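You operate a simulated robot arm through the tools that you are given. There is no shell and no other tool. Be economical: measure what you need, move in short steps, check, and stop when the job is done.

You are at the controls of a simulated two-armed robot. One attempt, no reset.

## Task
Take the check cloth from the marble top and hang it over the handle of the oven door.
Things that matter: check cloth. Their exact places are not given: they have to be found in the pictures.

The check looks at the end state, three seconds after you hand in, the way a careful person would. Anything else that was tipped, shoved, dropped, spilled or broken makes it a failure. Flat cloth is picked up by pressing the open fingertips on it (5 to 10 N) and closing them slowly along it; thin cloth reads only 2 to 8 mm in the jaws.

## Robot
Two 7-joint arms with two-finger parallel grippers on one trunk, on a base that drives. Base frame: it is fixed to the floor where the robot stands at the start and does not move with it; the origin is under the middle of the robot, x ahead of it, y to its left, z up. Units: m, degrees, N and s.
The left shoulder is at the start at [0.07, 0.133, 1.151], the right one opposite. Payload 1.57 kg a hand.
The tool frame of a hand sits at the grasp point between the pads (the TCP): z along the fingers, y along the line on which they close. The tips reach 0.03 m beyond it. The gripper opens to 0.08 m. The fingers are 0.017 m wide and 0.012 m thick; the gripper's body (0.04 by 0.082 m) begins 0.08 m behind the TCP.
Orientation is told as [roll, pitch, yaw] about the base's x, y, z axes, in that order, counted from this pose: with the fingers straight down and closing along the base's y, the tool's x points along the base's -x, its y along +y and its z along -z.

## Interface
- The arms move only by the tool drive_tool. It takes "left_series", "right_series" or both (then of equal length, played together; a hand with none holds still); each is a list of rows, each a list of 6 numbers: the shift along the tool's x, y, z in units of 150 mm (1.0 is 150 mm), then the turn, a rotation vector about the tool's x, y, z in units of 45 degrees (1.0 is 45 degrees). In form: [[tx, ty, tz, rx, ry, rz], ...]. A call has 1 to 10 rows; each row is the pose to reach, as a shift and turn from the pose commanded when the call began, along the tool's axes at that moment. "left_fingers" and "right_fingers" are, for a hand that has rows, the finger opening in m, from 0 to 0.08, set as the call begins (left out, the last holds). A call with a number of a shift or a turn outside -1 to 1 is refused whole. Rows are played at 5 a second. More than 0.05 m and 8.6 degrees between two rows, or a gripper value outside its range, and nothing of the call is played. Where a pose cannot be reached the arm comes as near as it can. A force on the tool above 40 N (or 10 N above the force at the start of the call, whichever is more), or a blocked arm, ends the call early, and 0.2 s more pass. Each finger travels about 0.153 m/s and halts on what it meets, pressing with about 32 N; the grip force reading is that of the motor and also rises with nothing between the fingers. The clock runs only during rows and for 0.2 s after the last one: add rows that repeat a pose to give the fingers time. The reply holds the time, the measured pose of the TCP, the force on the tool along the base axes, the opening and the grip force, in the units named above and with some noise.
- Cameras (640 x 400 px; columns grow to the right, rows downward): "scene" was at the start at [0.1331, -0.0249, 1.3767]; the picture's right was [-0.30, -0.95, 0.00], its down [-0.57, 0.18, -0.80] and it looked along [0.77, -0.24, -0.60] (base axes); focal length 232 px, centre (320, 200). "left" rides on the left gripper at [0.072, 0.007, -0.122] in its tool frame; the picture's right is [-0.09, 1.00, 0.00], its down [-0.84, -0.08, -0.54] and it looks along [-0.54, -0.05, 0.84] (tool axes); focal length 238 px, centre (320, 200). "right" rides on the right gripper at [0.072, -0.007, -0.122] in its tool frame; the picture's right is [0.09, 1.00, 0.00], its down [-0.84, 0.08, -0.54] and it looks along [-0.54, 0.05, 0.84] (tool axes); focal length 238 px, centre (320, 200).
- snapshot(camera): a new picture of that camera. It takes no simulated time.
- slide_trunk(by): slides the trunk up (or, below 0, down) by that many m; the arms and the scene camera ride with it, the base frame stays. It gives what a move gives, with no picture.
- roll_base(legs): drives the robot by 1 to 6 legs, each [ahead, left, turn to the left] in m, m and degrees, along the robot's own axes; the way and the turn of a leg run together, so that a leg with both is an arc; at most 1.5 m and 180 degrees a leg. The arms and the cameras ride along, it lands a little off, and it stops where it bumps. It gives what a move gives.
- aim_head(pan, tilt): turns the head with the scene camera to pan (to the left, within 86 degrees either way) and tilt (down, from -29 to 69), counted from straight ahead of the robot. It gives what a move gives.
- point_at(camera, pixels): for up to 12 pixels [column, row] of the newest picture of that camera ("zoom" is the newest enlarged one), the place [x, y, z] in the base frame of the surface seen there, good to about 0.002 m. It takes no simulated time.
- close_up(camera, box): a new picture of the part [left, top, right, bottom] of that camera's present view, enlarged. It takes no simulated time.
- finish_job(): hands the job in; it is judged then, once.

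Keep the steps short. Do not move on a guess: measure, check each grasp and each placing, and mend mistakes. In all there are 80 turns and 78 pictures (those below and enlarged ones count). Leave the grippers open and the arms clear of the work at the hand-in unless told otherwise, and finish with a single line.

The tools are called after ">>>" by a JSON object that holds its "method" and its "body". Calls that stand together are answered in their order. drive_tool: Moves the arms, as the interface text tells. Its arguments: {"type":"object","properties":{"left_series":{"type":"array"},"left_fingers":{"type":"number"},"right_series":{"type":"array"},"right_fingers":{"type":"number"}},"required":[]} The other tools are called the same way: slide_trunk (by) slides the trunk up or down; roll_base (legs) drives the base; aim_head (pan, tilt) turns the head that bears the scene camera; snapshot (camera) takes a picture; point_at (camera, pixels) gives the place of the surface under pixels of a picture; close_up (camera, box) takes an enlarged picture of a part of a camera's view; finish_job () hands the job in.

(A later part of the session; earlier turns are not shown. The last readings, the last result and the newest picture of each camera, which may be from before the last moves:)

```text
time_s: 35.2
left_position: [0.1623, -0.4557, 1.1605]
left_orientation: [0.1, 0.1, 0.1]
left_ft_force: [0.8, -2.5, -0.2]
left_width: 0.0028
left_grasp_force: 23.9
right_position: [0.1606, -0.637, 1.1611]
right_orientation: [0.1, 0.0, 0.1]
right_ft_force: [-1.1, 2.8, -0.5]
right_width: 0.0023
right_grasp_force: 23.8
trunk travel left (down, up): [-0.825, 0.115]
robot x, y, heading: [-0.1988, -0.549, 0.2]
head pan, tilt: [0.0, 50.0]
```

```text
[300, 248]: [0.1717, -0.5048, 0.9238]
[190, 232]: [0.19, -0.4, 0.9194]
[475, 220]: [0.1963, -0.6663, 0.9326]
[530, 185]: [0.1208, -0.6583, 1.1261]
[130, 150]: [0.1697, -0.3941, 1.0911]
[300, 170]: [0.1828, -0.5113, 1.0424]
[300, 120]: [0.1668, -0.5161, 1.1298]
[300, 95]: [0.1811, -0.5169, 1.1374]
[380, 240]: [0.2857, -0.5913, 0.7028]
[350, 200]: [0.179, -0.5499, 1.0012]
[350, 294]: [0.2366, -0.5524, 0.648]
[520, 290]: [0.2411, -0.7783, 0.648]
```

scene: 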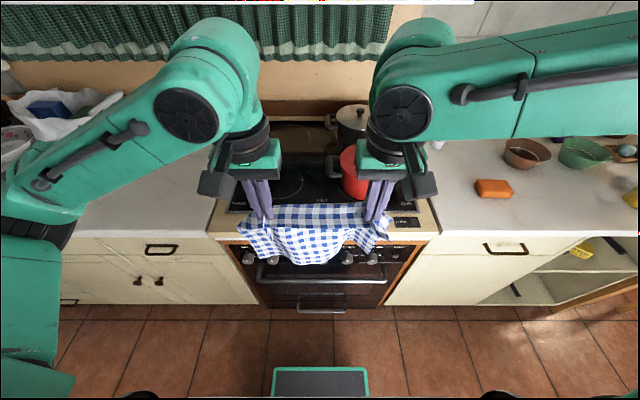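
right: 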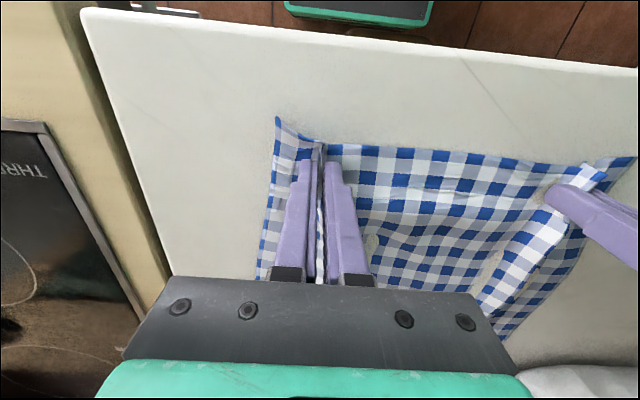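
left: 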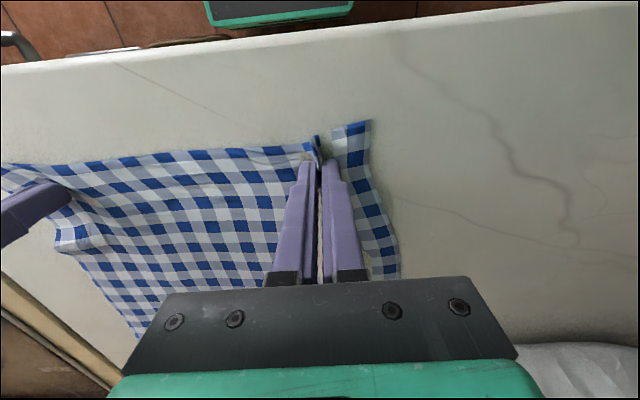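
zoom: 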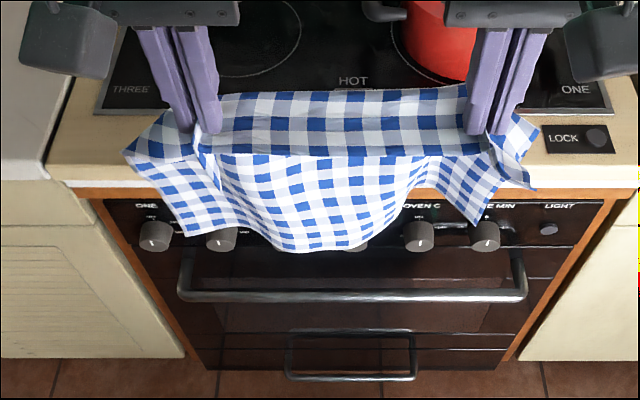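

The cloth bottom is at z≈0.92 and x≈0.17–0.195, about 0.24 m below the TCPs. I tilt both hands 30° back (fingers forward-down) to clear the knobs and worktop. I also bring them 6 cm forward.

>>> {"method": "drive_tool", "body": {"left_series": [[-0.1, 0, 0, 0, -0.165, 0], [-0.2, 0, 0, 0, -0.33, 0], [-0.3, 0, 0, 0, -0.5, 0], [-0.4, 0, 0, 0, -0.665, 0], [-0.4, 0, 0, 0, -0.665, 0]], "right_series": [[-0.1, 0, 0, 0, -0.165, 0], [-0.2, 0, 0, 0, -0.33, 0], [-0.3, 0, 0, 0, -0.5, 0], [-0.4, 0, 0, 0, -0.665, 0], [-0.4, 0, 0, 0, -0.665, 0]]}}

>>> {"method": "slide_trunk", "body": {"by": -0.13}}

>>> {"method": "snapshot", "body": {"camera": "scene"}}

```text
time_s: 36.4
left_position: [0.2225, -0.455, 1.1616]
left_orientation: [0.0, -29.8, 0.1]
left_ft_force: [0.5, -3.0, 0.3]
left_width: 0.0025
left_grasp_force: 24.4
right_position: [0.2192, -0.6362, 1.1619]
right_orientation: [0.2, -30.1, 0.1]
right_ft_force: [0.1, 1.9, 0.3]
right_width: 0.0027
right_grasp_force: 23.6
trunk travel left (down, up): [-0.825, 0.115]
robot x, y, heading: [-0.2034, -0.5466, 0.1]
head pan, tilt: [0.0, 50.0]
```

```text
time_s: 38.0
left_position: [0.2222, -0.4541, 1.0317]
left_orientation: [-0.2, -29.8, 0.1]
left_ft_force: [-0.5, -2.7, -0.5]
left_width: 0.0027
left_grasp_force: 24.6
right_position: [0.2212, -0.6361, 1.0313]
right_orientation: [0.1, -29.8, 0.1]
right_ft_force: [0.6, 2.6, -0.4]
right_width: 0.0028
right_grasp_force: 23.8
trunk travel left (down, up): [-0.695, 0.245]
robot x, y, heading: [-0.2002, -0.5502, 0.1]
head pan, tilt: [0.0, 50.0]
```

```text
53 pictures are left
```

scene: 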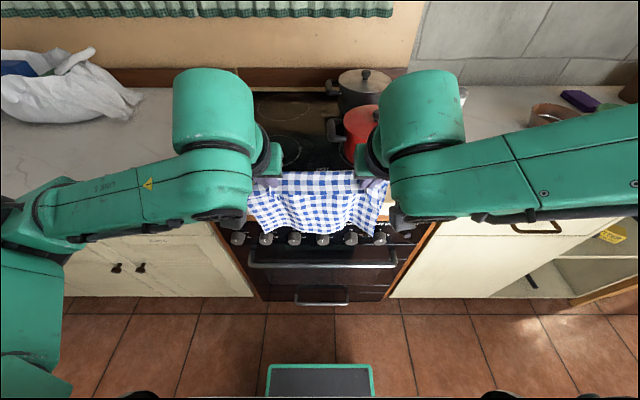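

The tilt moved the forearms. I check where they are and where the cloth hangs.

>>> {"method": "point_at", "body": {"camera": "scene", "pixels": [[215, 80], [235, 150], [430, 80], [265, 160], [370, 170], [300, 230], [340, 232], [255, 225], [385, 215], [320, 180], [550, 180], [130, 190]]}}

>>> {"method": "close_up", "body": {"camera": "scene", "box": [220, 140, 420, 280]}}

```text
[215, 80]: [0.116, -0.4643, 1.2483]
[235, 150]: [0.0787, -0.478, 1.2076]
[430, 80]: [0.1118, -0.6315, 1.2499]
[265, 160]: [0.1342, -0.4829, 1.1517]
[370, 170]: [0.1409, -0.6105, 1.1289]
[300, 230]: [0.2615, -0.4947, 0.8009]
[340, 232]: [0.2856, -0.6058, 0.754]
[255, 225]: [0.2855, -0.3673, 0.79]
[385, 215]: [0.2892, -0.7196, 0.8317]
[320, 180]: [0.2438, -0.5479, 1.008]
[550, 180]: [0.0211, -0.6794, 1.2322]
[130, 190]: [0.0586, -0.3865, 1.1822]
```

```text
2.86 times, centred on (320, 210) of scene
```

zoom: 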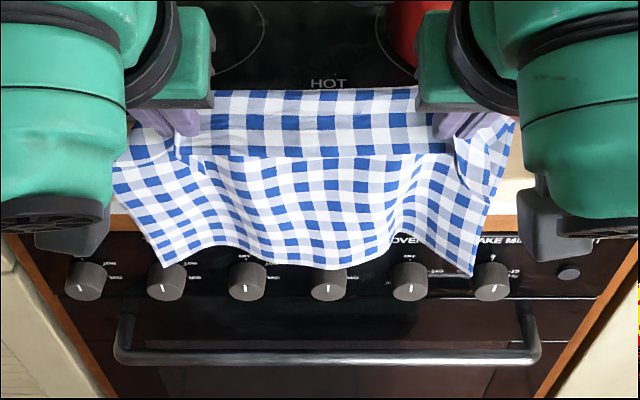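

The arms are well clear, at x≤0.14. I measure the cloth bottom in this zoom.

>>> {"method": "point_at", "body": {"camera": "zoom", "pixels": [[300, 262], [170, 262], [470, 268], [220, 243], [350, 264], [390, 240], [300, 200], [120, 190], [512, 130], [328, 290], [245, 285]]}}

```text
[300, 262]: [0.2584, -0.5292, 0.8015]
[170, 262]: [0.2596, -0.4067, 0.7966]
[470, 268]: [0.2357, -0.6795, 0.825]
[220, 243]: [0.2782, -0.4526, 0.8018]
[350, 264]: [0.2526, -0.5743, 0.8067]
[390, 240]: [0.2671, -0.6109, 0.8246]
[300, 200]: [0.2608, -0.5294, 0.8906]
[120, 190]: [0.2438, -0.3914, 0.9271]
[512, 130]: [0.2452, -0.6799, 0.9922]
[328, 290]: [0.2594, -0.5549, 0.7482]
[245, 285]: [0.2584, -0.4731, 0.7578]
```

The bottom edge spans x 0.236–0.278 at z≈0.80, and the knob fronts are at x≈0.259. I back the hands 2 cm so the cloth passes in front of the knobs. Then I lower the trunk 0.13 m.

>>> {"method": "drive_tool", "body": {"left_series": [[0.06, 0, -0.033, 0, 0, 0], [0.1155, 0, -0.0667, 0, 0, 0], [0.1155, 0, -0.0667, 0, 0, 0]], "right_series": [[0.06, 0, -0.033, 0, 0, 0], [0.1155, 0, -0.0667, 0, 0, 0], [0.1155, 0, -0.0667, 0, 0, 0]]}}

>>> {"method": "slide_trunk", "body": {"by": -0.115}}

>>> {"method": "close_up", "body": {"camera": "scene", "box": [220, 140, 420, 280]}}

```text
time_s: 38.8
left_position: [0.2063, -0.4482, 1.0331]
left_orientation: [-0.2, -29.7, 0.2]
left_ft_force: [0.4, -10.6, -0.4]
left_width: 0.0029
left_grasp_force: 23.5
left hand out of reach, approached as far as the arm can: row 2, 3
right_position: [0.2098, -0.6357, 1.0313]
right_orientation: [0.2, -29.8, 0.2]
right_ft_force: [-1.0, 10.9, 0.4]
right_width: 0.0029
right_grasp_force: 24.4
right hand out of reach, approached as far as the arm can: row 2, 3
trunk travel left (down, up): [-0.695, 0.245]
robot x, y, heading: [-0.2036, -0.5473, 0.1]
head pan, tilt: [0.0, 50.0]
```

```text
time_s: 40.2
left_position: [0.2077, -0.4481, 0.9188]
left_orientation: [-0.1, -29.7, 0.2]
left_ft_force: [0.3, -12.7, 0.2]
left_width: 0.0025
left_grasp_force: 23.8
right_position: [0.2107, -0.6357, 0.9164]
right_orientation: [0.1, -29.9, 0.2]
right_ft_force: [-0.6, 13.5, 0.3]
right_width: 0.0027
right_grasp_force: 23.8
trunk travel left (down, up): [-0.58, 0.36]
robot x, y, heading: [-0.1991, -0.5467, 0.1]
head pan, tilt: [0.0, 50.0]
```

```text
2.86 times, centred on (320, 210) of scene
```

zoom: 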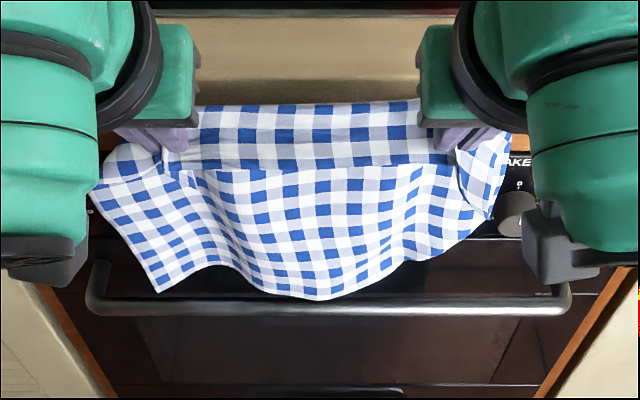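

The arms hit their inner reach and stretched the cloth a bit (13 N). I back the base 0.08 m and reach the hands forward 6 cm instead. I also relax the left hand 5 mm inward.

>>> {"method": "roll_base", "body": {"legs": [[-0.08, 0, 0]]}}

>>> {"method": "drive_tool", "body": {"left_series": [[-0.115, -0.02, 0.067, 0, 0, 0], [-0.23, -0.04, 0.133, 0, 0, 0], [-0.346, -0.05, 0.2, 0, 0, 0], [-0.346, -0.05, 0.2, 0, 0, 0]], "right_series": [[-0.115, 0, 0.067, 0, 0, 0], [-0.23, 0, 0.133, 0, 0, 0], [-0.346, 0, 0.2, 0, 0, 0], [-0.346, 0, 0.2, 0, 0, 0]]}}

>>> {"method": "snapshot", "body": {"camera": "scene"}}

>>> {"method": "close_up", "body": {"camera": "scene", "box": [220, 120, 420, 260]}}

```text
time_s: 41.3
left_position: [0.1269, -0.4491, 0.9181]
left_orientation: [0.0, -29.9, 0.3]
left_ft_force: [0.9, -13.4, 0.4]
left_width: 0.0025
left_grasp_force: 22.9
right_position: [0.1291, -0.6354, 0.916]
right_orientation: [0.2, -29.9, 0.1]
right_ft_force: [-1.3, 14.1, 0.0]
right_width: 0.003
right_grasp_force: 24.3
trunk travel left (down, up): [-0.58, 0.36]
robot x, y, heading: [-0.2783, -0.5477, -0.1]
head pan, tilt: [0.0, 50.0]
```

```text
time_s: 42.3
left_position: [0.1872, -0.4546, 0.9183]
left_orientation: [-0.1, -29.9, 0.2]
left_ft_force: [0.4, -1.7, 0.3]
left_width: 0.0027
left_grasp_force: 23.6
right_position: [0.1911, -0.6362, 0.9169]
right_orientation: [0.1, -30.0, 0.2]
right_ft_force: [-0.6, 1.3, -0.1]
right_width: 0.0024
right_grasp_force: 24.1
trunk travel left (down, up): [-0.58, 0.36]
robot x, y, heading: [-0.2798, -0.5501, 0.3]
head pan, tilt: [0.0, 50.0]
```

```text
50 pictures are left
```

scene: 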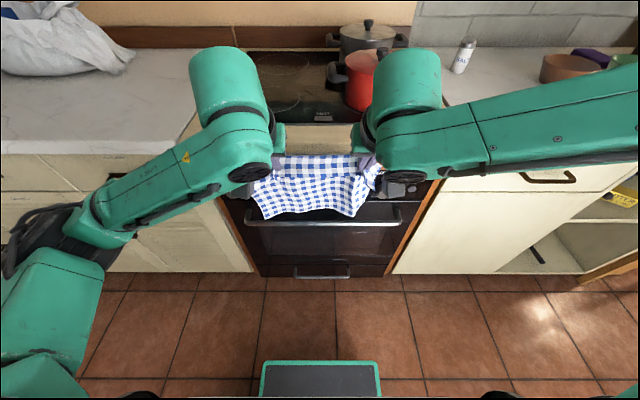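

```text
2.86 times, centred on (320, 190) of scene
```

zoom: 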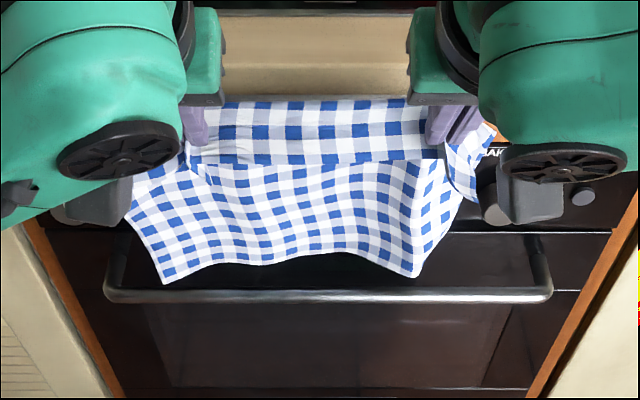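

>>> {"method": "point_at", "body": {"camera": "zoom", "pixels": [[168, 280], [245, 262], [300, 255], [350, 252], [412, 274], [430, 240], [300, 200], [180, 220], [410, 220], [300, 296], [455, 200]]}}

```text
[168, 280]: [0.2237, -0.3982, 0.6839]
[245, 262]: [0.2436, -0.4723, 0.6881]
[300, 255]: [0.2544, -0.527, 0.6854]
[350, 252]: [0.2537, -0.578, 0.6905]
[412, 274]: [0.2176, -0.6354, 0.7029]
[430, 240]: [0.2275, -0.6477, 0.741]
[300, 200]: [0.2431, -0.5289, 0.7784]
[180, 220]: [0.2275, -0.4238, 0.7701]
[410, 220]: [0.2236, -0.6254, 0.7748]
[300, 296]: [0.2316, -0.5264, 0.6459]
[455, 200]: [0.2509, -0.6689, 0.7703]
```

The bottom edge is at z≈0.685–0.70, just above the bar. Its corners are at x≈0.22 and its middle at 0.254. I move forward 4.7 cm so the whole edge sits behind the bar (x>0.25), then look.

>>> {"method": "drive_tool", "body": {"left_series": [[-0.09, 0, 0.052, 0, 0, 0], [-0.18, 0, 0.104, 0, 0, 0], [-0.271, 0, 0.157, 0, 0, 0], [-0.271, 0, 0.157, 0, 0, 0], [-0.271, 0, 0.157, 0, 0, 0]], "right_series": [[-0.09, 0, 0.052, 0, 0, 0], [-0.18, 0, 0.104, 0, 0, 0], [-0.271, 0, 0.157, 0, 0, 0], [-0.271, 0, 0.157, 0, 0, 0], [-0.271, 0, 0.157, 0, 0, 0]]}}

>>> {"method": "close_up", "body": {"camera": "scene", "box": [220, 120, 420, 260]}}

```text
time_s: 43.5
left_position: [0.2349, -0.4569, 0.9165]
left_orientation: [-0.1, -29.7, 0.2]
left_ft_force: [0.1, -1.1, 0.7]
left_width: 0.0024
left_grasp_force: 24.2
right_position: [0.2381, -0.6351, 0.9155]
right_orientation: [0.1, -29.9, 0.2]
right_ft_force: [-0.5, 0.3, 0.1]
right_width: 0.0028
right_grasp_force: 23.9
trunk travel left (down, up): [-0.58, 0.36]
robot x, y, heading: [-0.2821, -0.5483, -0.2]
head pan, tilt: [0.0, 50.0]
```

```text
2.86 times, centred on (320, 190) of scene
```

zoom: 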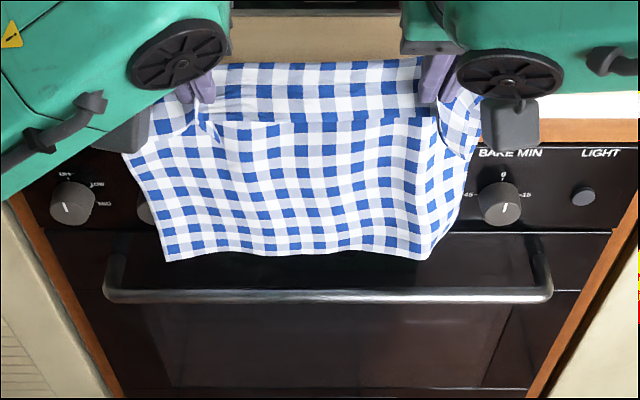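

>>> {"method": "point_at", "body": {"camera": "zoom", "pixels": [[170, 257], [250, 252], [300, 252], [350, 247], [422, 256], [440, 235], [300, 200], [180, 220], [410, 220], [300, 296], [458, 215]]}}

```text
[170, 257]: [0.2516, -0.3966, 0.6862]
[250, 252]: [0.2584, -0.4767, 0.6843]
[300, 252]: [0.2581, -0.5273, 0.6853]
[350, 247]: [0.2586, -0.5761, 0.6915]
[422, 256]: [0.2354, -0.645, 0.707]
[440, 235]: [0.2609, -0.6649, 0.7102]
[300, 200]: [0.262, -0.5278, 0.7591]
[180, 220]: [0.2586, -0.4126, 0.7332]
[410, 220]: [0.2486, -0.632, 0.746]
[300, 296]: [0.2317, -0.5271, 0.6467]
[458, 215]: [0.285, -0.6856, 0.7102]
```

It now hangs nearly flat at x≈0.252–0.259, but a fold at the right corner is at x≈0.235. I push the right hand 2.2 cm and the left 1 cm further forward and check.

>>> {"method": "drive_tool", "body": {"left_series": [[-0.03, 0, 0.0165, 0, 0, 0], [-0.058, 0, 0.033, 0, 0, 0], [-0.058, 0, 0.033, 0, 0, 0]], "right_series": [[-0.065, 0, 0.036, 0, 0, 0], [-0.127, 0, 0.073, 0, 0, 0], [-0.127, 0, 0.073, 0, 0, 0]]}}

>>> {"method": "close_up", "body": {"camera": "scene", "box": [220, 120, 420, 260]}}

>>> {"method": "point_at", "body": {"camera": "zoom", "pixels": [[172, 254], [250, 250], [300, 250], [350, 245], [424, 250], [410, 245], [440, 235], [430, 245], [415, 252], [410, 220]]}}

```text
time_s: 44.3
left_position: [0.2377, -0.4545, 0.9215]
left_orientation: [-0.1, -30.2, 0.2]
left_ft_force: [-0.3, -1.5, -0.2]
left_width: 0.0026
left_grasp_force: 23.9
right_position: [0.2498, -0.6348, 0.9175]
right_orientation: [0.0, -29.9, 0.2]
right_ft_force: [-35.1, 2.6, -2.6]
right_width: 0.0026
right_grasp_force: 24.6
trunk travel left (down, up): [-0.58, 0.36]
robot x, y, heading: [-0.2821, -0.5488, 0.1]
head pan, tilt: [0.0, 50.0]
```

```text
2.86 times, centred on (320, 190) of scene
```

zoom: 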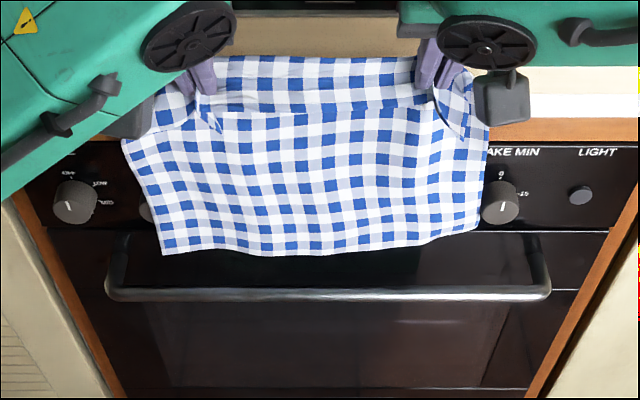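

```text
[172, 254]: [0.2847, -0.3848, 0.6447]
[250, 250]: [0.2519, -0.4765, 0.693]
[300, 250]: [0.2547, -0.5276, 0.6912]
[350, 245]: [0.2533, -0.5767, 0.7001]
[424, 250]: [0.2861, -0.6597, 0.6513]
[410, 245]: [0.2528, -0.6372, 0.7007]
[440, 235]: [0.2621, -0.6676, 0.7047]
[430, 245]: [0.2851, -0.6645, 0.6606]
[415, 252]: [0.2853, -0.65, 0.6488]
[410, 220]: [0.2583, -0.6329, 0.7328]
```

The right fingertips touched the range front (35 N), so I back the right off 8 mm at once. The cloth now hangs flat at x≥0.252.

>>> {"method": "drive_tool", "body": {"right_series": [[0.05, 0, -0.027, 0, 0, 0], [0.05, 0, -0.027, 0, 0, 0]]}}

>>> {"method": "close_up", "body": {"camera": "scene", "box": [220, 120, 420, 260]}}

>>> {"method": "point_at", "body": {"camera": "zoom", "pixels": [[170, 245], [250, 248], [300, 248], [350, 243], [412, 242], [440, 233], [470, 228], [520, 130], [520, 100], [435, 75], [200, 80]]}}

```text
time_s: 44.9
left_position: [0.2422, -0.4554, 0.9187]
left_orientation: [-0.2, -29.9, 0.3]
left_ft_force: [0.2, -1.4, -0.3]
left_width: 0.0025
left_grasp_force: 23.4
right_position: [0.2513, -0.6354, 0.9171]
right_orientation: [0.2, -30.2, 0.1]
right_ft_force: [-11.8, 3.3, 0.0]
right_width: 0.0026
right_grasp_force: 24.1
trunk travel left (down, up): [-0.58, 0.36]
robot x, y, heading: [-0.2783, -0.5475, 0.2]
head pan, tilt: [0.0, 50.0]
```

```text
2.86 times, centred on (320, 190) of scene
```

zoom: 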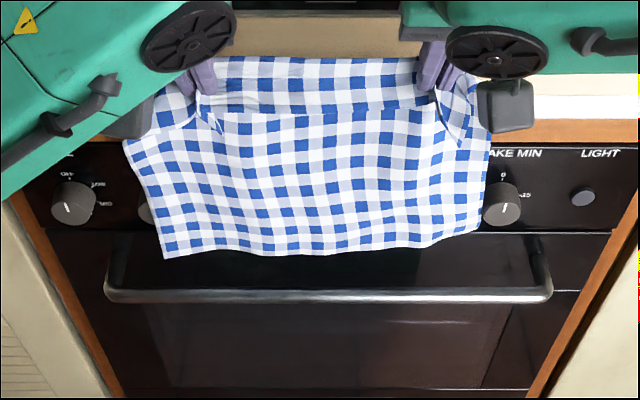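

```text
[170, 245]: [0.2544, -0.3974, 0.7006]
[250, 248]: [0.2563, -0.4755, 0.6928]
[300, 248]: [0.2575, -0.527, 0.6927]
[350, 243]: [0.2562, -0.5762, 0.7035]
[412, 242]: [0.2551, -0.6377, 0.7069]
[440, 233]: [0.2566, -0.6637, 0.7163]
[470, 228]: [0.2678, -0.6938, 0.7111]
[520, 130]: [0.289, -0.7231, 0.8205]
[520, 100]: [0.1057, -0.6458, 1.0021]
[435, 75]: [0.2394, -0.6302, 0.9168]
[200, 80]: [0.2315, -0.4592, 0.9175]
```

There is still 12 N on the right, so I retreat it another 1.4 cm. Then I lower the trunk 3 cm so the edge goes down into the gap.

>>> {"method": "drive_tool", "body": {"left_series": [[0.01, 0, -0.006, 0, 0, 0], [0.01, 0, -0.006, 0, 0, 0]], "right_series": [[0.08, 0, -0.046, 0, 0, 0], [0.08, 0, -0.046, 0, 0, 0]]}}

>>> {"method": "slide_trunk", "body": {"by": -0.025}}

>>> {"method": "close_up", "body": {"camera": "scene", "box": [220, 120, 420, 260]}}

>>> {"method": "point_at", "body": {"camera": "zoom", "pixels": [[170, 250], [250, 254], [300, 254], [350, 250], [412, 250], [440, 240], [465, 232]]}}

```text
time_s: 45.5
left_position: [0.242, -0.456, 0.9177]
left_orientation: [-0.1, -29.7, 0.2]
left_ft_force: [-0.4, -2.6, 0.0]
left_width: 0.0027
left_grasp_force: 23.7
right_position: [0.2384, -0.6359, 0.9154]
right_orientation: [0.1, -30.0, 0.2]
right_ft_force: [-0.1, 1.6, 0.2]
right_width: 0.0025
right_grasp_force: 23.6
trunk travel left (down, up): [-0.58, 0.36]
robot x, y, heading: [-0.2774, -0.5479, 0.0]
head pan, tilt: [0.0, 50.0]
```

```text
time_s: 46.2
left_position: [0.243, -0.4549, 0.8937]
left_orientation: [-0.1, -29.8, 0.2]
left_ft_force: [0.5, -0.8, -0.6]
left_width: 0.0025
left_grasp_force: 23.7
right_position: [0.2381, -0.6364, 0.8904]
right_orientation: [0.0, -30.0, 0.0]
right_ft_force: [-0.1, 1.3, -0.1]
right_width: 0.0025
right_grasp_force: 24.4
trunk travel left (down, up): [-0.555, 0.385]
robot x, y, heading: [-0.2798, -0.5478, 0.1]
head pan, tilt: [0.0, 50.0]
```

```text
2.86 times, centred on (320, 190) of scene
```

zoom: 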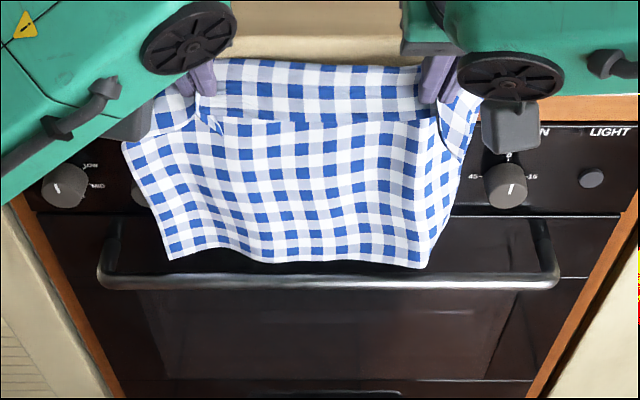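

```text
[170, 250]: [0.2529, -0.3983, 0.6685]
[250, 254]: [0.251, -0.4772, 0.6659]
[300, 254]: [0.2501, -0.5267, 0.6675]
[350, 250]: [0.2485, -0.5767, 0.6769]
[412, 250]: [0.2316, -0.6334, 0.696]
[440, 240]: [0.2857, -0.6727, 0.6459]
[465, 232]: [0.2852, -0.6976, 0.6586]
```

A fold at the right corner came forward to x≈0.232 again. I nudge both hands forward to about x=0.247, still short of the lip, and check.

>>> {"method": "drive_tool", "body": {"left_series": [[-0.02, 0, 0.012, 0, 0, 0], [-0.02, 0, 0.012, 0, 0, 0], [-0.02, 0, 0.012, 0, 0, 0]], "right_series": [[-0.05, -0.02, 0.029, 0, 0, 0], [-0.05, -0.02, 0.029, 0, 0, 0], [-0.05, -0.02, 0.029, 0, 0, 0]]}}

>>> {"method": "close_up", "body": {"camera": "scene", "box": [220, 120, 420, 260]}}

>>> {"method": "point_at", "body": {"camera": "zoom", "pixels": [[170, 248], [250, 254], [300, 254], [350, 250], [412, 248], [430, 240], [440, 235], [400, 252]]}}

```text
time_s: 47.0
left_position: [0.245, -0.4559, 0.8925]
left_orientation: [-0.1, -29.7, 0.2]
left_ft_force: [0.4, -3.4, 0.2]
left_width: 0.0025
left_grasp_force: 24.2
right_position: [0.2466, -0.6378, 0.8889]
right_orientation: [0.1, -30.0, 0.1]
right_ft_force: [0.2, 3.3, -0.6]
right_width: 0.0025
right_grasp_force: 24.0
trunk travel left (down, up): [-0.555, 0.385]
robot x, y, heading: [-0.2778, -0.5473, 0.2]
head pan, tilt: [0.0, 50.0]
```

```text
2.86 times, centred on (320, 190) of scene
```

zoom: 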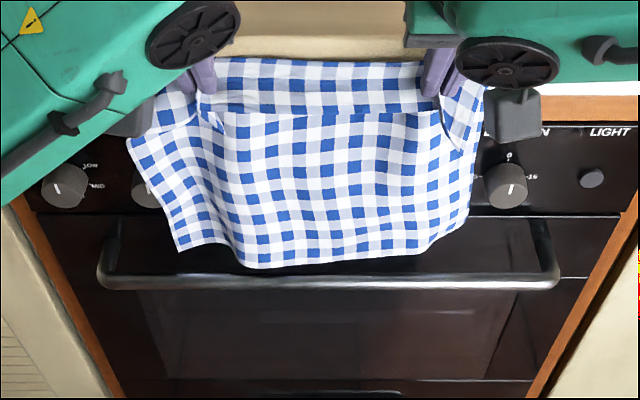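

```text
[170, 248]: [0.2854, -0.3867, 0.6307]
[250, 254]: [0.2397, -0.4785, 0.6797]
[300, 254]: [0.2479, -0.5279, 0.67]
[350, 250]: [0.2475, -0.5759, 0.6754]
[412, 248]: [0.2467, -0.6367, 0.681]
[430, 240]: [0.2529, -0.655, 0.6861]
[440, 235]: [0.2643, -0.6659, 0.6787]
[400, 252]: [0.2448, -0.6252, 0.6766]
```

The cloth may still be swinging. I hold still for 2 s and measure again.

>>> {"method": "drive_tool", "body": {"left_series": [[0, 0, 0, 0, 0, 0], [0, 0, 0, 0, 0, 0], [0, 0, 0, 0, 0, 0], [0, 0, 0, 0, 0, 0], [0, 0, 0, 0, 0, 0], [0, 0, 0, 0, 0, 0], [0, 0, 0, 0, 0, 0], [0, 0, 0, 0, 0, 0], [0, 0, 0, 0, 0, 0], [0, 0, 0, 0, 0, 0]]}}

>>> {"method": "close_up", "body": {"camera": "scene", "box": [220, 120, 420, 260]}}

>>> {"method": "point_at", "body": {"camera": "zoom", "pixels": [[180, 245], [220, 245], [250, 254], [300, 254], [350, 250], [400, 248], [412, 244], [430, 240], [440, 235], [300, 215], [300, 180], [300, 130]]}}

```text
time_s: 49.2
left_position: [0.2454, -0.4553, 0.8928]
left_orientation: [-0.1, -29.7, 0.2]
left_ft_force: [-1.0, -3.4, -0.6]
left_width: 0.0025
left_grasp_force: 24.0
right_position: [0.246, -0.6377, 0.8902]
right_orientation: [0.1, -29.9, 0.1]
right_ft_force: [-0.4, 4.3, -0.2]
right_width: 0.0026
right_grasp_force: 23.8
trunk travel left (down, up): [-0.555, 0.385]
robot x, y, heading: [-0.2816, -0.5489, 0.1]
head pan, tilt: [0.0, 50.0]
```

```text
2.86 times, centred on (320, 190) of scene
```

zoom: 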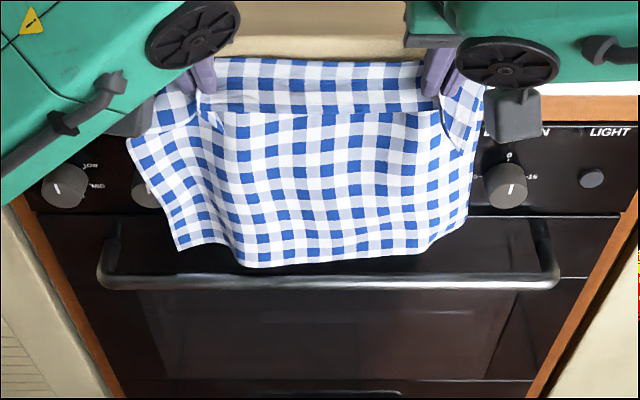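

```text
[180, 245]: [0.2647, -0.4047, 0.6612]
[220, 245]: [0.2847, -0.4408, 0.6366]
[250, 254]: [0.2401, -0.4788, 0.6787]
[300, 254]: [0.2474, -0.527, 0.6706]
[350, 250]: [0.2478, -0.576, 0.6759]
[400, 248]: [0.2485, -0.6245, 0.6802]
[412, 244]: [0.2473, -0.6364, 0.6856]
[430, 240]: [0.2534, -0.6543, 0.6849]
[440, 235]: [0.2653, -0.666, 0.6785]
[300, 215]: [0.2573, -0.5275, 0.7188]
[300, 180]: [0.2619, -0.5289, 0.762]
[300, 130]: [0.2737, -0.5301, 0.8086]
```

It has settled. Below the knobs the cloth leans outward because its upper part is pushed past the knob fronts (x 0.274 at z 0.81). Pulling the hands slightly back should bring the bottom rearward: left −9 mm, right −3 mm.

>>> {"method": "drive_tool", "body": {"left_series": [[0.052, 0, -0.03, 0, 0, 0], [0.052, 0, -0.03, 0, 0, 0], [0.052, 0, -0.03, 0, 0, 0], [0.052, 0, -0.03, 0, 0, 0], [0.052, 0, -0.03, 0, 0, 0]], "right_series": [[0.017, 0, -0.01, 0, 0, 0], [0.017, 0, -0.01, 0, 0, 0], [0.017, 0, -0.01, 0, 0, 0], [0.017, 0, -0.01, 0, 0, 0], [0.017, 0, -0.01, 0, 0, 0]]}}

>>> {"method": "close_up", "body": {"camera": "scene", "box": [220, 120, 420, 260]}}

>>> {"method": "point_at", "body": {"camera": "zoom", "pixels": [[180, 245], [220, 245], [250, 254], [300, 254], [350, 250], [400, 248], [412, 244], [430, 240], [440, 235], [300, 215], [300, 180], [300, 130]]}}

```text
time_s: 50.4
left_position: [0.236, -0.4562, 0.8926]
left_orientation: [-0.1, -29.7, 0.2]
left_ft_force: [0.7, -5.4, -0.2]
left_width: 0.0026
left_grasp_force: 24.1
right_position: [0.2434, -0.6394, 0.8896]
right_orientation: [0.1, -29.9, 0.1]
right_ft_force: [-0.1, 5.2, -0.4]
right_width: 0.0025
right_grasp_force: 24.1
trunk travel left (down, up): [-0.555, 0.385]
robot x, y, heading: [-0.2822, -0.5506, 0.1]
head pan, tilt: [0.0, 50.0]
```

```text
2.86 times, centred on (320, 190) of scene
```

zoom: 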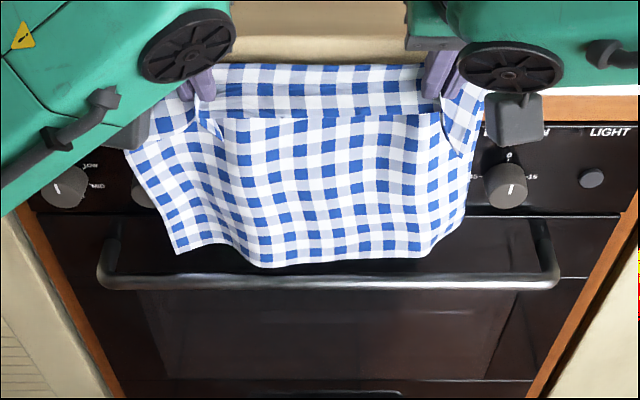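

```text
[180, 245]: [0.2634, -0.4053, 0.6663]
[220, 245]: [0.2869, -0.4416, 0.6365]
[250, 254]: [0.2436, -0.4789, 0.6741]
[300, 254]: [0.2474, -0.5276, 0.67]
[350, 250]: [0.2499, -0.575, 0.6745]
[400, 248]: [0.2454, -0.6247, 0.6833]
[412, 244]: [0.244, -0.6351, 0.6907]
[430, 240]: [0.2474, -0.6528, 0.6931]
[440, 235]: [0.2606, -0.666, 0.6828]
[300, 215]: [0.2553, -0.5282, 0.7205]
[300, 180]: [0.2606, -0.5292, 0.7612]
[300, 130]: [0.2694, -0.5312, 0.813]
```

The edge is at x≥0.2435. I need the bar's exact section, so I measure a column of points across it.

>>> {"method": "close_up", "body": {"camera": "scene", "box": [355, 200, 405, 230]}}

>>> {"method": "point_at", "body": {"camera": "zoom", "pixels": [[300, 110], [300, 120], [300, 130], [300, 140], [300, 150], [300, 160], [300, 170], [300, 180], [300, 190], [300, 200], [300, 210], [300, 220]]}}

```text
12.80 times, centred on (380, 215) of scene
```

zoom: 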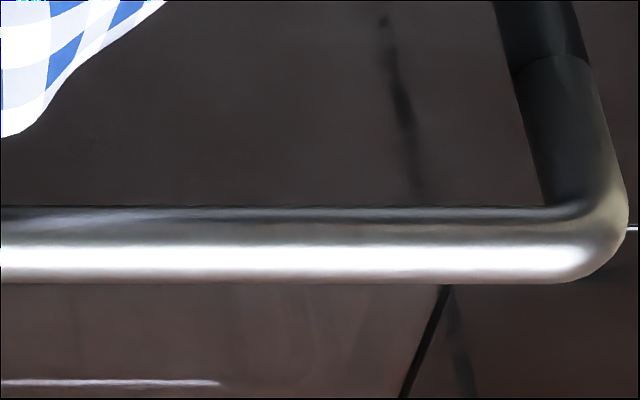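

```text
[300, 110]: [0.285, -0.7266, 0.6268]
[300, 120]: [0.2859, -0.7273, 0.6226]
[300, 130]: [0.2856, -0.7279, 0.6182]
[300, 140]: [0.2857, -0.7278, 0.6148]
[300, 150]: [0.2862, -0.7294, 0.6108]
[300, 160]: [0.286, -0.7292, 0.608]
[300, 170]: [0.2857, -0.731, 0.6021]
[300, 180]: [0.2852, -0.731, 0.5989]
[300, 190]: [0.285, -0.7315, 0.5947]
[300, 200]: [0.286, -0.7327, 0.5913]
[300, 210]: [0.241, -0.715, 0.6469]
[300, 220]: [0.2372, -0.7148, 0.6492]
```

The bar has radius ≈9 mm and is centred at x≈0.234, z≈0.642, so its rear side is at x≈0.243. The whole cloth edge (x≥0.2435) is just behind it. I nudge the right hand 4 mm forward and lower 3 cm.

>>> {"method": "drive_tool", "body": {"right_series": [[-0.023, 0, 0.013, 0, 0, 0], [-0.023, 0, 0.013, 0, 0, 0], [-0.023, 0, 0.013, 0, 0, 0]]}}

>>> {"method": "slide_trunk", "body": {"by": -0.03}}

>>> {"method": "close_up", "body": {"camera": "scene", "box": [220, 120, 420, 260]}}

```text
time_s: 51.2
left_position: [0.2366, -0.4549, 0.8921]
left_orientation: [-0.1, -29.7, 0.2]
left_ft_force: [-0.2, -5.0, 0.2]
left_width: 0.0025
left_grasp_force: 24.3
right_position: [0.247, -0.6394, 0.8903]
right_orientation: [0.2, -29.8, 0.1]
right_ft_force: [-0.3, 5.6, 0.0]
right_width: 0.0026
right_grasp_force: 24.0
trunk travel left (down, up): [-0.555, 0.385]
robot x, y, heading: [-0.2832, -0.5473, 0.2]
head pan, tilt: [0.0, 50.0]
```

```text
time_s: 52.0
left_position: [0.2359, -0.4552, 0.8635]
left_orientation: [-0.2, -29.7, 0.3]
left_ft_force: [0.3, -5.2, 0.6]
left_width: 0.0025
left_grasp_force: 24.0
right_position: [0.2465, -0.6385, 0.86]
right_orientation: [0.0, -29.9, 0.0]
right_ft_force: [-1.1, 6.3, -0.3]
right_width: 0.0025
right_grasp_force: 24.3
trunk travel left (down, up): [-0.525, 0.415]
robot x, y, heading: [-0.2801, -0.5474, 0.1]
head pan, tilt: [0.0, 50.0]
```

```text
2.86 times, centred on (320, 190) of scene
```

zoom: 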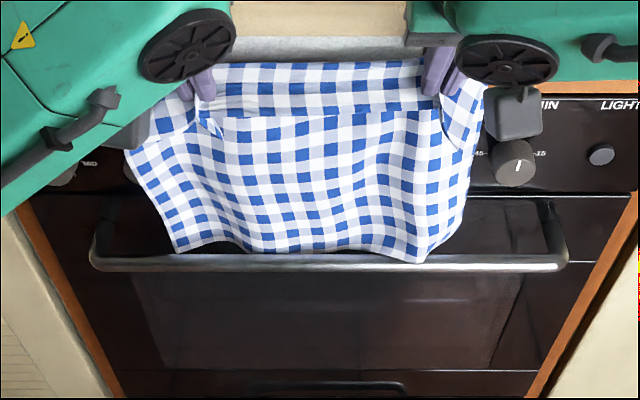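

Most of the edge went behind the bar. The fold at px (412,255) may rest on or before it, so I zoom there.

>>> {"method": "close_up", "body": {"camera": "scene", "box": [260, 180, 400, 230]}}

>>> {"method": "point_at", "body": {"camera": "zoom", "pixels": [[440, 170], [420, 160], [470, 150], [400, 150], [300, 150], [200, 150], [100, 130], [440, 140], [435, 175], [450, 172]]}}

```text
4.57 times, centred on (330, 205) of scene
```

zoom: 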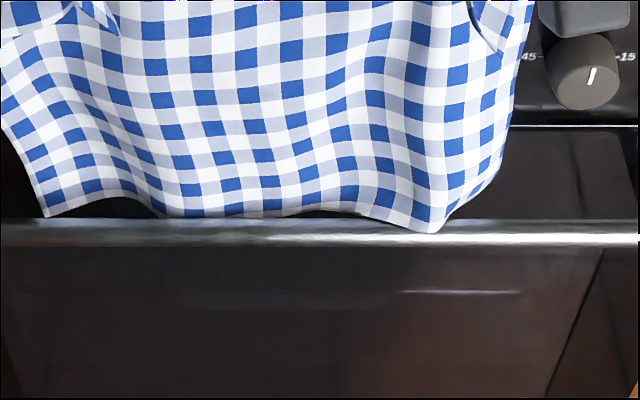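

```text
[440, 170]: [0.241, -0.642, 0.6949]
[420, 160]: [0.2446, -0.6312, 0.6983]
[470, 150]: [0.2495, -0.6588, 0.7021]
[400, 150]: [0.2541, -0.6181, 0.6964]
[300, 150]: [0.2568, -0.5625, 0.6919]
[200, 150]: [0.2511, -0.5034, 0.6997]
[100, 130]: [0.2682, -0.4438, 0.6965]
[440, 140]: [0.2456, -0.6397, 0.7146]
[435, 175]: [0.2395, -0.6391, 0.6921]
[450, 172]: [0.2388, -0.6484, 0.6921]
```

The fold's tip rests on the bar. The fingertips are now below the worktop lip (z 0.834), so the right hand can go further forward. I push it 1.3 cm forward.

>>> {"method": "drive_tool", "body": {"right_series": [[-0.035, 0, 0.02, 0, 0, 0], [-0.075, 0, 0.043, 0, 0, 0], [-0.075, 0, 0.043, 0, 0, 0]]}}

>>> {"method": "close_up", "body": {"camera": "scene", "box": [260, 180, 400, 230]}}

>>> {"method": "point_at", "body": {"camera": "zoom", "pixels": [[440, 215], [430, 210], [420, 205], [450, 200], [400, 200], [440, 170], [440, 190]]}}

```text
time_s: 52.8
left_position: [0.2358, -0.4557, 0.8634]
left_orientation: [-0.1, -29.8, 0.3]
left_ft_force: [1.7, -8.7, -0.3]
left_width: 0.0027
left_grasp_force: 23.5
right_position: [0.2603, -0.6384, 0.8595]
right_orientation: [0.1, -29.8, 0.1]
right_ft_force: [-6.2, 8.4, -1.2]
right_width: 0.0026
right_grasp_force: 24.1
trunk travel left (down, up): [-0.525, 0.415]
robot x, y, heading: [-0.2784, -0.5511, -0.1]
head pan, tilt: [0.0, 50.0]
```

```text
4.57 times, centred on (330, 205) of scene
```

zoom: 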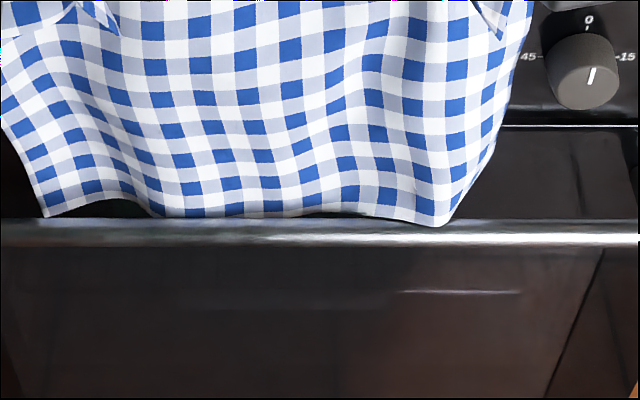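

```text
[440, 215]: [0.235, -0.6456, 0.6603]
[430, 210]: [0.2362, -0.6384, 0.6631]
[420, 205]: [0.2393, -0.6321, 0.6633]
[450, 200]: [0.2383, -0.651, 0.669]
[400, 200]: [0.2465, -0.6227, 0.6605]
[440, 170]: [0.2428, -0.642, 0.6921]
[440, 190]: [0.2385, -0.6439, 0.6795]
```

The tip is now at x≈0.235, right over the bar's crest. I turn the right hand 16° so its outer side swings toward the door and carries that corner over.

>>> {"method": "drive_tool", "body": {"right_series": [[0, 0, 0, 0, 0, -0.18], [0, 0, 0, 0, 0, -0.36], [0, 0, 0, 0, 0, -0.36], [0, 0, 0, 0, 0, -0.36]]}}

>>> {"method": "close_up", "body": {"camera": "scene", "box": [260, 180, 400, 230]}}

>>> {"method": "point_at", "body": {"camera": "zoom", "pixels": [[440, 215], [430, 210], [420, 205], [450, 200], [400, 200], [440, 170], [440, 190]]}}

```text
time_s: 53.8
left_position: [0.2371, -0.4559, 0.8642]
left_orientation: [-0.1, -29.7, 0.3]
left_ft_force: [1.1, -7.0, -0.7]
left_width: 0.0023
left_grasp_force: 24.0
right_position: [0.2588, -0.6393, 0.8611]
right_orientation: [-8.9, -28.6, 18.7]
right_ft_force: [-1.8, 6.8, -0.4]
right_width: 0.0025
right_grasp_force: 23.4
trunk travel left (down, up): [-0.525, 0.415]
robot x, y, heading: [-0.2779, -0.5487, 0.1]
head pan, tilt: [0.0, 50.0]
```

```text
4.57 times, centred on (330, 205) of scene
```

zoom: 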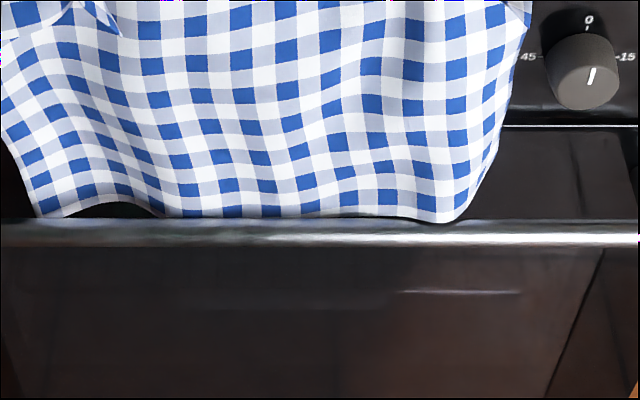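

```text
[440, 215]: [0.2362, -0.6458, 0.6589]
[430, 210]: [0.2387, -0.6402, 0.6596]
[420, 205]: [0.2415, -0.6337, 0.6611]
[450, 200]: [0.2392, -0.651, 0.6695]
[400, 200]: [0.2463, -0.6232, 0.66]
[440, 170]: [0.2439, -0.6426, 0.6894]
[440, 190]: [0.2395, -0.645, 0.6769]
```

It helps a bit, with the corner at about x 0.237. I turn another 16° and lower the trunk 1 cm.

>>> {"method": "drive_tool", "body": {"right_series": [[0, 0, 0, 0, 0, -0.18], [0, 0, 0, 0, 0, -0.36], [0, 0, 0, 0, 0, -0.36], [0, 0, 0, 0, 0, -0.36]]}}

>>> {"method": "slide_trunk", "body": {"by": -0.01}}

>>> {"method": "close_up", "body": {"camera": "scene", "box": [260, 180, 400, 230]}}

>>> {"method": "point_at", "body": {"camera": "zoom", "pixels": [[440, 208], [430, 208], [420, 205], [450, 200], [400, 200], [440, 170], [440, 190]]}}

```text
time_s: 54.8
left_position: [0.2344, -0.4556, 0.8628]
left_orientation: [-0.1, -29.8, 0.2]
left_ft_force: [0.4, -5.8, 0.3]
left_width: 0.0026
left_grasp_force: 24.0
right_position: [0.2579, -0.6406, 0.8588]
right_orientation: [-17.2, -24.9, 36.4]
right_ft_force: [-10.1, 3.7, -1.8]
right_width: 0.0026
right_grasp_force: 24.0
trunk travel left (down, up): [-0.525, 0.415]
robot x, y, heading: [-0.2831, -0.5499, -0.0]
head pan, tilt: [0.0, 50.0]
```

```text
time_s: 55.4
left_position: [0.2364, -0.4554, 0.8544]
left_orientation: [-0.1, -29.8, 0.3]
left_ft_force: [1.2, -6.3, -0.2]
left_width: 0.0025
left_grasp_force: 23.4
right_position: [0.2597, -0.64, 0.8506]
right_orientation: [-17.0, -25.0, 36.4]
right_ft_force: [-4.1, 6.3, -0.4]
right_width: 0.0027
right_grasp_force: 23.9
trunk travel left (down, up): [-0.515, 0.425]
robot x, y, heading: [-0.2752, -0.5493, 0.1]
head pan, tilt: [0.0, 50.0]
```

```text
4.57 times, centred on (330, 205) of scene
```

zoom: 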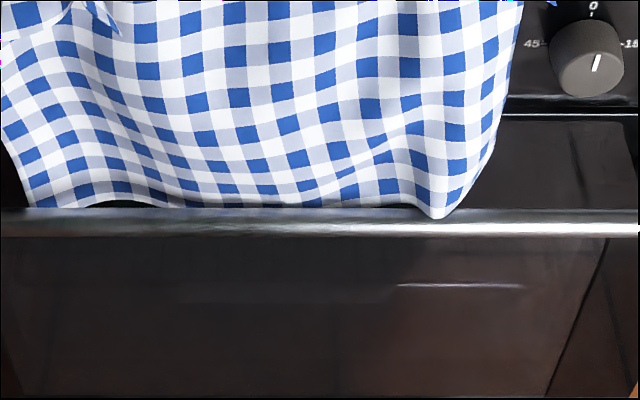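

```text
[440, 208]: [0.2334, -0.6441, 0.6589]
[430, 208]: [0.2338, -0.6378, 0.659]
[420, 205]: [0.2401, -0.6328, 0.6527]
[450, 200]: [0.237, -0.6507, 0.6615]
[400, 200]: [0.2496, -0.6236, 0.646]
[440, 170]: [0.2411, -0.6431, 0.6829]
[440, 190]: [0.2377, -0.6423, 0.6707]
```

The corner still sits on the crest because the knob at y≈-0.637 is right under that hand and pushes the cloth out. I retract the right hand 5 mm and raise 1 cm. Then I shift the base 4 cm left so this fold falls between two knobs.

>>> {"method": "drive_tool", "body": {"right_series": [[0.02, 0.015, -0.017, 0, 0, 0.18], [0.02, 0.015, -0.017, 0, 0, 0.36], [0.02, 0.015, -0.017, 0, 0, 0.36]]}}

>>> {"method": "slide_trunk", "body": {"by": 0.012}}

>>> {"method": "roll_base", "body": {"legs": [[0, 0.04, 0]]}}

>>> {"method": "close_up", "body": {"camera": "scene", "box": [240, 140, 420, 240]}}

```text
time_s: 56.1
left_position: [0.2364, -0.4554, 0.8522]
left_orientation: [-0.1, -29.7, 0.4]
left_ft_force: [0.6, -4.0, 0.3]
left_width: 0.0024
left_grasp_force: 23.4
right_position: [0.2559, -0.6387, 0.8505]
right_orientation: [-9.1, -28.7, 18.5]
right_ft_force: [-0.1, 4.3, 0.8]
right_width: 0.0026
right_grasp_force: 23.6
trunk travel left (down, up): [-0.515, 0.425]
robot x, y, heading: [-0.2788, -0.5463, -0.1]
head pan, tilt: [0.0, 50.0]
```

```text
time_s: 56.8
left_position: [0.2373, -0.455, 0.8639]
left_orientation: [-0.1, -29.7, 0.3]
left_ft_force: [0.8, -4.0, 1.0]
left_width: 0.0023
left_grasp_force: 24.2
right_position: [0.2559, -0.6385, 0.8629]
right_orientation: [-9.0, -28.6, 18.6]
right_ft_force: [-1.1, 4.4, -0.4]
right_width: 0.0024
right_grasp_force: 24.2
trunk travel left (down, up): [-0.527, 0.413]
robot x, y, heading: [-0.2814, -0.5522, 0.1]
head pan, tilt: [0.0, 50.0]
```

```text
time_s: 57.6
left_position: [0.2374, -0.4161, 0.864]
left_orientation: [0.0, -29.7, 0.2]
left_ft_force: [-0.9, -4.9, 1.1]
left_width: 0.0023
left_grasp_force: 23.9
right_position: [0.2546, -0.6, 0.862]
right_orientation: [-9.1, -28.7, 18.6]
right_ft_force: [-0.9, 3.9, 0.7]
right_width: 0.0025
right_grasp_force: 24.2
trunk travel left (down, up): [-0.527, 0.413]
robot x, y, heading: [-0.2807, -0.5108, -0.1]
head pan, tilt: [0.0, 50.0]
```

```text
3.56 times, centred on (330, 190) of scene
```

zoom: 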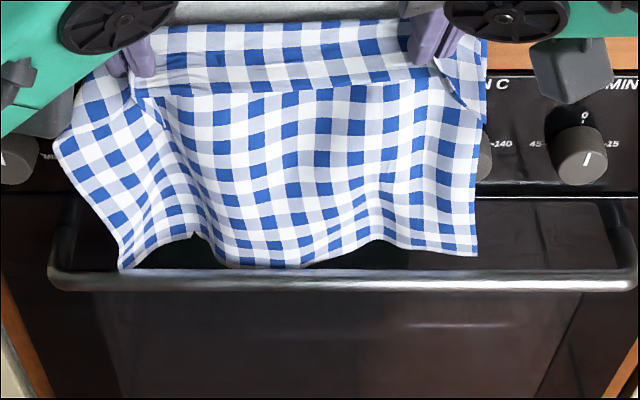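

>>> {"method": "point_at", "body": {"camera": "zoom", "pixels": [[122, 264], [135, 255], [160, 243], [190, 232], [230, 260], [270, 262], [300, 260], [340, 248], [375, 238], [410, 242], [440, 248], [470, 250]]}}

```text
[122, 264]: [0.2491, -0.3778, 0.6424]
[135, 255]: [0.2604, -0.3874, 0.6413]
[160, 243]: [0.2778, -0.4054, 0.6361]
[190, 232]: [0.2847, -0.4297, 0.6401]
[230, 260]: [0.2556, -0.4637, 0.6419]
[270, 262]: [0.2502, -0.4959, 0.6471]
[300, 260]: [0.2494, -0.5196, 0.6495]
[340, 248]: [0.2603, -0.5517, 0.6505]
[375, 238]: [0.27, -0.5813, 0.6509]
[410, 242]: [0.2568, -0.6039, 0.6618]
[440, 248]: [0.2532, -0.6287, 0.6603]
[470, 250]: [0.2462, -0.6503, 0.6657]
```

Now the whole edge is behind the bar (x 0.246–0.285), already at bar height. I lower 3 cm and check.

>>> {"method": "slide_trunk", "body": {"by": -0.03}}

>>> {"method": "close_up", "body": {"camera": "scene", "box": [240, 140, 420, 240]}}

```text
time_s: 58.4
left_position: [0.2358, -0.4173, 0.8353]
left_orientation: [-0.1, -29.9, 0.2]
left_ft_force: [0.2, -3.8, -0.5]
left_width: 0.0026
left_grasp_force: 23.5
right_position: [0.2545, -0.6004, 0.8322]
right_orientation: [-9.0, -28.6, 18.6]
right_ft_force: [-0.6, 3.4, -0.1]
right_width: 0.0026
right_grasp_force: 24.1
trunk travel left (down, up): [-0.497, 0.443]
robot x, y, heading: [-0.2799, -0.5094, 0.2]
head pan, tilt: [0.0, 50.0]
```

```text
3.56 times, centred on (330, 190) of scene
```

zoom: 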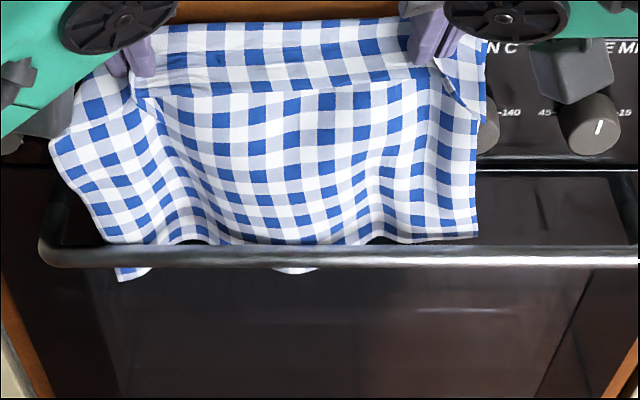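

The cloth is behind the bar along its whole width and shows below it at px (130,272) and (295,270). Now I bring the hands back, left 2 cm and right 4 cm, and undo the right turn. That keeps the fingers in front of the knobs, and then I lower further.

>>> {"method": "drive_tool", "body": {"left_series": [[0.058, 0, -0.033, 0, 0, 0], [0.1155, 0, -0.067, 0, 0, 0], [0.1155, 0, -0.067, 0, 0, 0]], "right_series": [[0.111, 0.032, -0.067, 0, 0, 0.18], [0.222, 0.065, -0.133, 0, 0, 0.36], [0.222, 0.065, -0.133, 0, 0, 0.36]]}}

>>> {"method": "slide_trunk", "body": {"by": -0.04}}

>>> {"method": "close_up", "body": {"camera": "scene", "box": [240, 120, 420, 240]}}

```text
time_s: 59.2
left_position: [0.216, -0.4159, 0.8337]
left_orientation: [-0.1, -29.7, 0.3]
left_ft_force: [0.2, -5.0, -0.6]
left_width: 0.0026
left_grasp_force: 23.8
right_position: [0.2152, -0.6003, 0.8326]
right_orientation: [0.2, -29.8, 0.0]
right_ft_force: [-0.1, 5.3, -0.6]
right_width: 0.0027
right_grasp_force: 24.0
trunk travel left (down, up): [-0.497, 0.443]
robot x, y, heading: [-0.2763, -0.5123, 0.2]
head pan, tilt: [0.0, 50.0]
```

```text
time_s: 60.0
left_position: [0.2163, -0.4157, 0.7945]
left_orientation: [-0.3, -29.7, 0.2]
left_ft_force: [-0.1, -5.5, 0.1]
left_width: 0.0025
left_grasp_force: 23.5
right_position: [0.2138, -0.5999, 0.7926]
right_orientation: [0.1, -29.9, 0.0]
right_ft_force: [-0.5, 5.2, -1.3]
right_width: 0.0027
right_grasp_force: 24.3
trunk travel left (down, up): [-0.457, 0.483]
robot x, y, heading: [-0.2785, -0.5103, 0.1]
head pan, tilt: [0.0, 50.0]
```

```text
3.33 times, centred on (330, 180) of scene
```

zoom: 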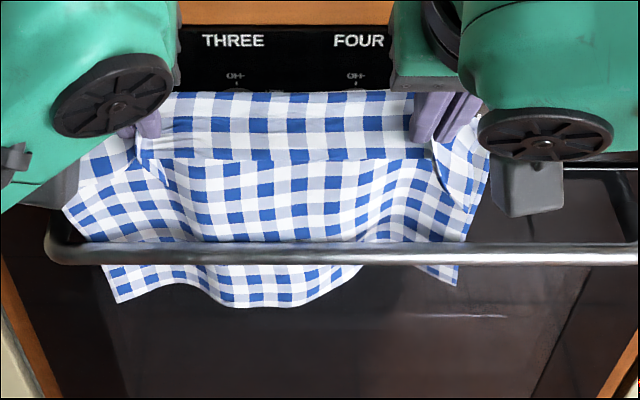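

The drape behind the bar is even and deep. I lower another 3 cm, then swing the hands back 6.5 cm so the cloth folds over the bar, then lower in front.

>>> {"method": "slide_trunk", "body": {"by": -0.03}}

>>> {"method": "drive_tool", "body": {"left_series": [[0.094, 0, -0.036, 0, 0, 0], [0.188, 0, -0.072, 0, 0, 0], [0.282, 0, -0.108, 0, 0, 0], [0.375, 0, -0.144, 0, 0, 0], [0.375, 0, -0.144, 0, 0, 0]], "right_series": [[0.094, 0, -0.036, 0, 0, 0], [0.188, 0, -0.072, 0, 0, 0], [0.282, 0, -0.108, 0, 0, 0], [0.375, 0, -0.144, 0, 0, 0], [0.375, 0, -0.144, 0, 0, 0]]}}

>>> {"method": "snapshot", "body": {"camera": "scene"}}

```text
time_s: 60.8
left_position: [0.2167, -0.4169, 0.7655]
left_orientation: [0.0, -29.7, 0.2]
left_ft_force: [0.3, -5.6, -0.5]
left_width: 0.0023
left_grasp_force: 24.3
right_position: [0.2149, -0.6006, 0.7636]
right_orientation: [0.1, -29.9, 0.1]
right_ft_force: [0.0, 5.9, -0.4]
right_width: 0.0026
right_grasp_force: 24.1
trunk travel left (down, up): [-0.427, 0.513]
robot x, y, heading: [-0.2823, -0.5105, 0.2]
head pan, tilt: [0.0, 50.0]
```

```text
time_s: 62.0
left_position: [0.1565, -0.4157, 0.7553]
left_orientation: [-0.2, -29.8, 0.2]
left_ft_force: [0.6, -7.2, 0.3]
left_width: 0.0025
left_grasp_force: 24.0
right_position: [0.1561, -0.6004, 0.7538]
right_orientation: [0.1, -30.0, 0.0]
right_ft_force: [0.1, 7.2, -1.3]
right_width: 0.0028
right_grasp_force: 23.9
trunk travel left (down, up): [-0.427, 0.513]
robot x, y, heading: [-0.2822, -0.5095, 0.1]
head pan, tilt: [0.0, 50.0]
```

```text
32 pictures are left
```

scene: 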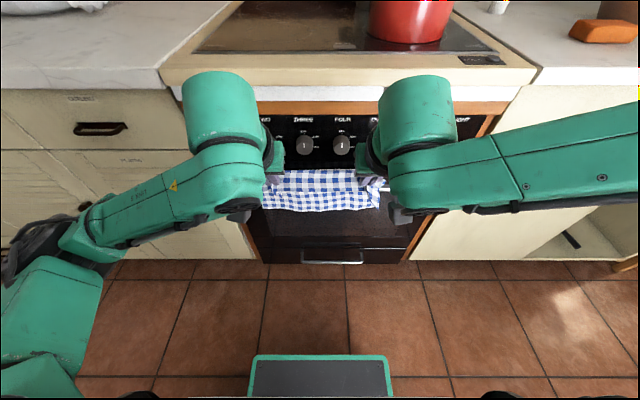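

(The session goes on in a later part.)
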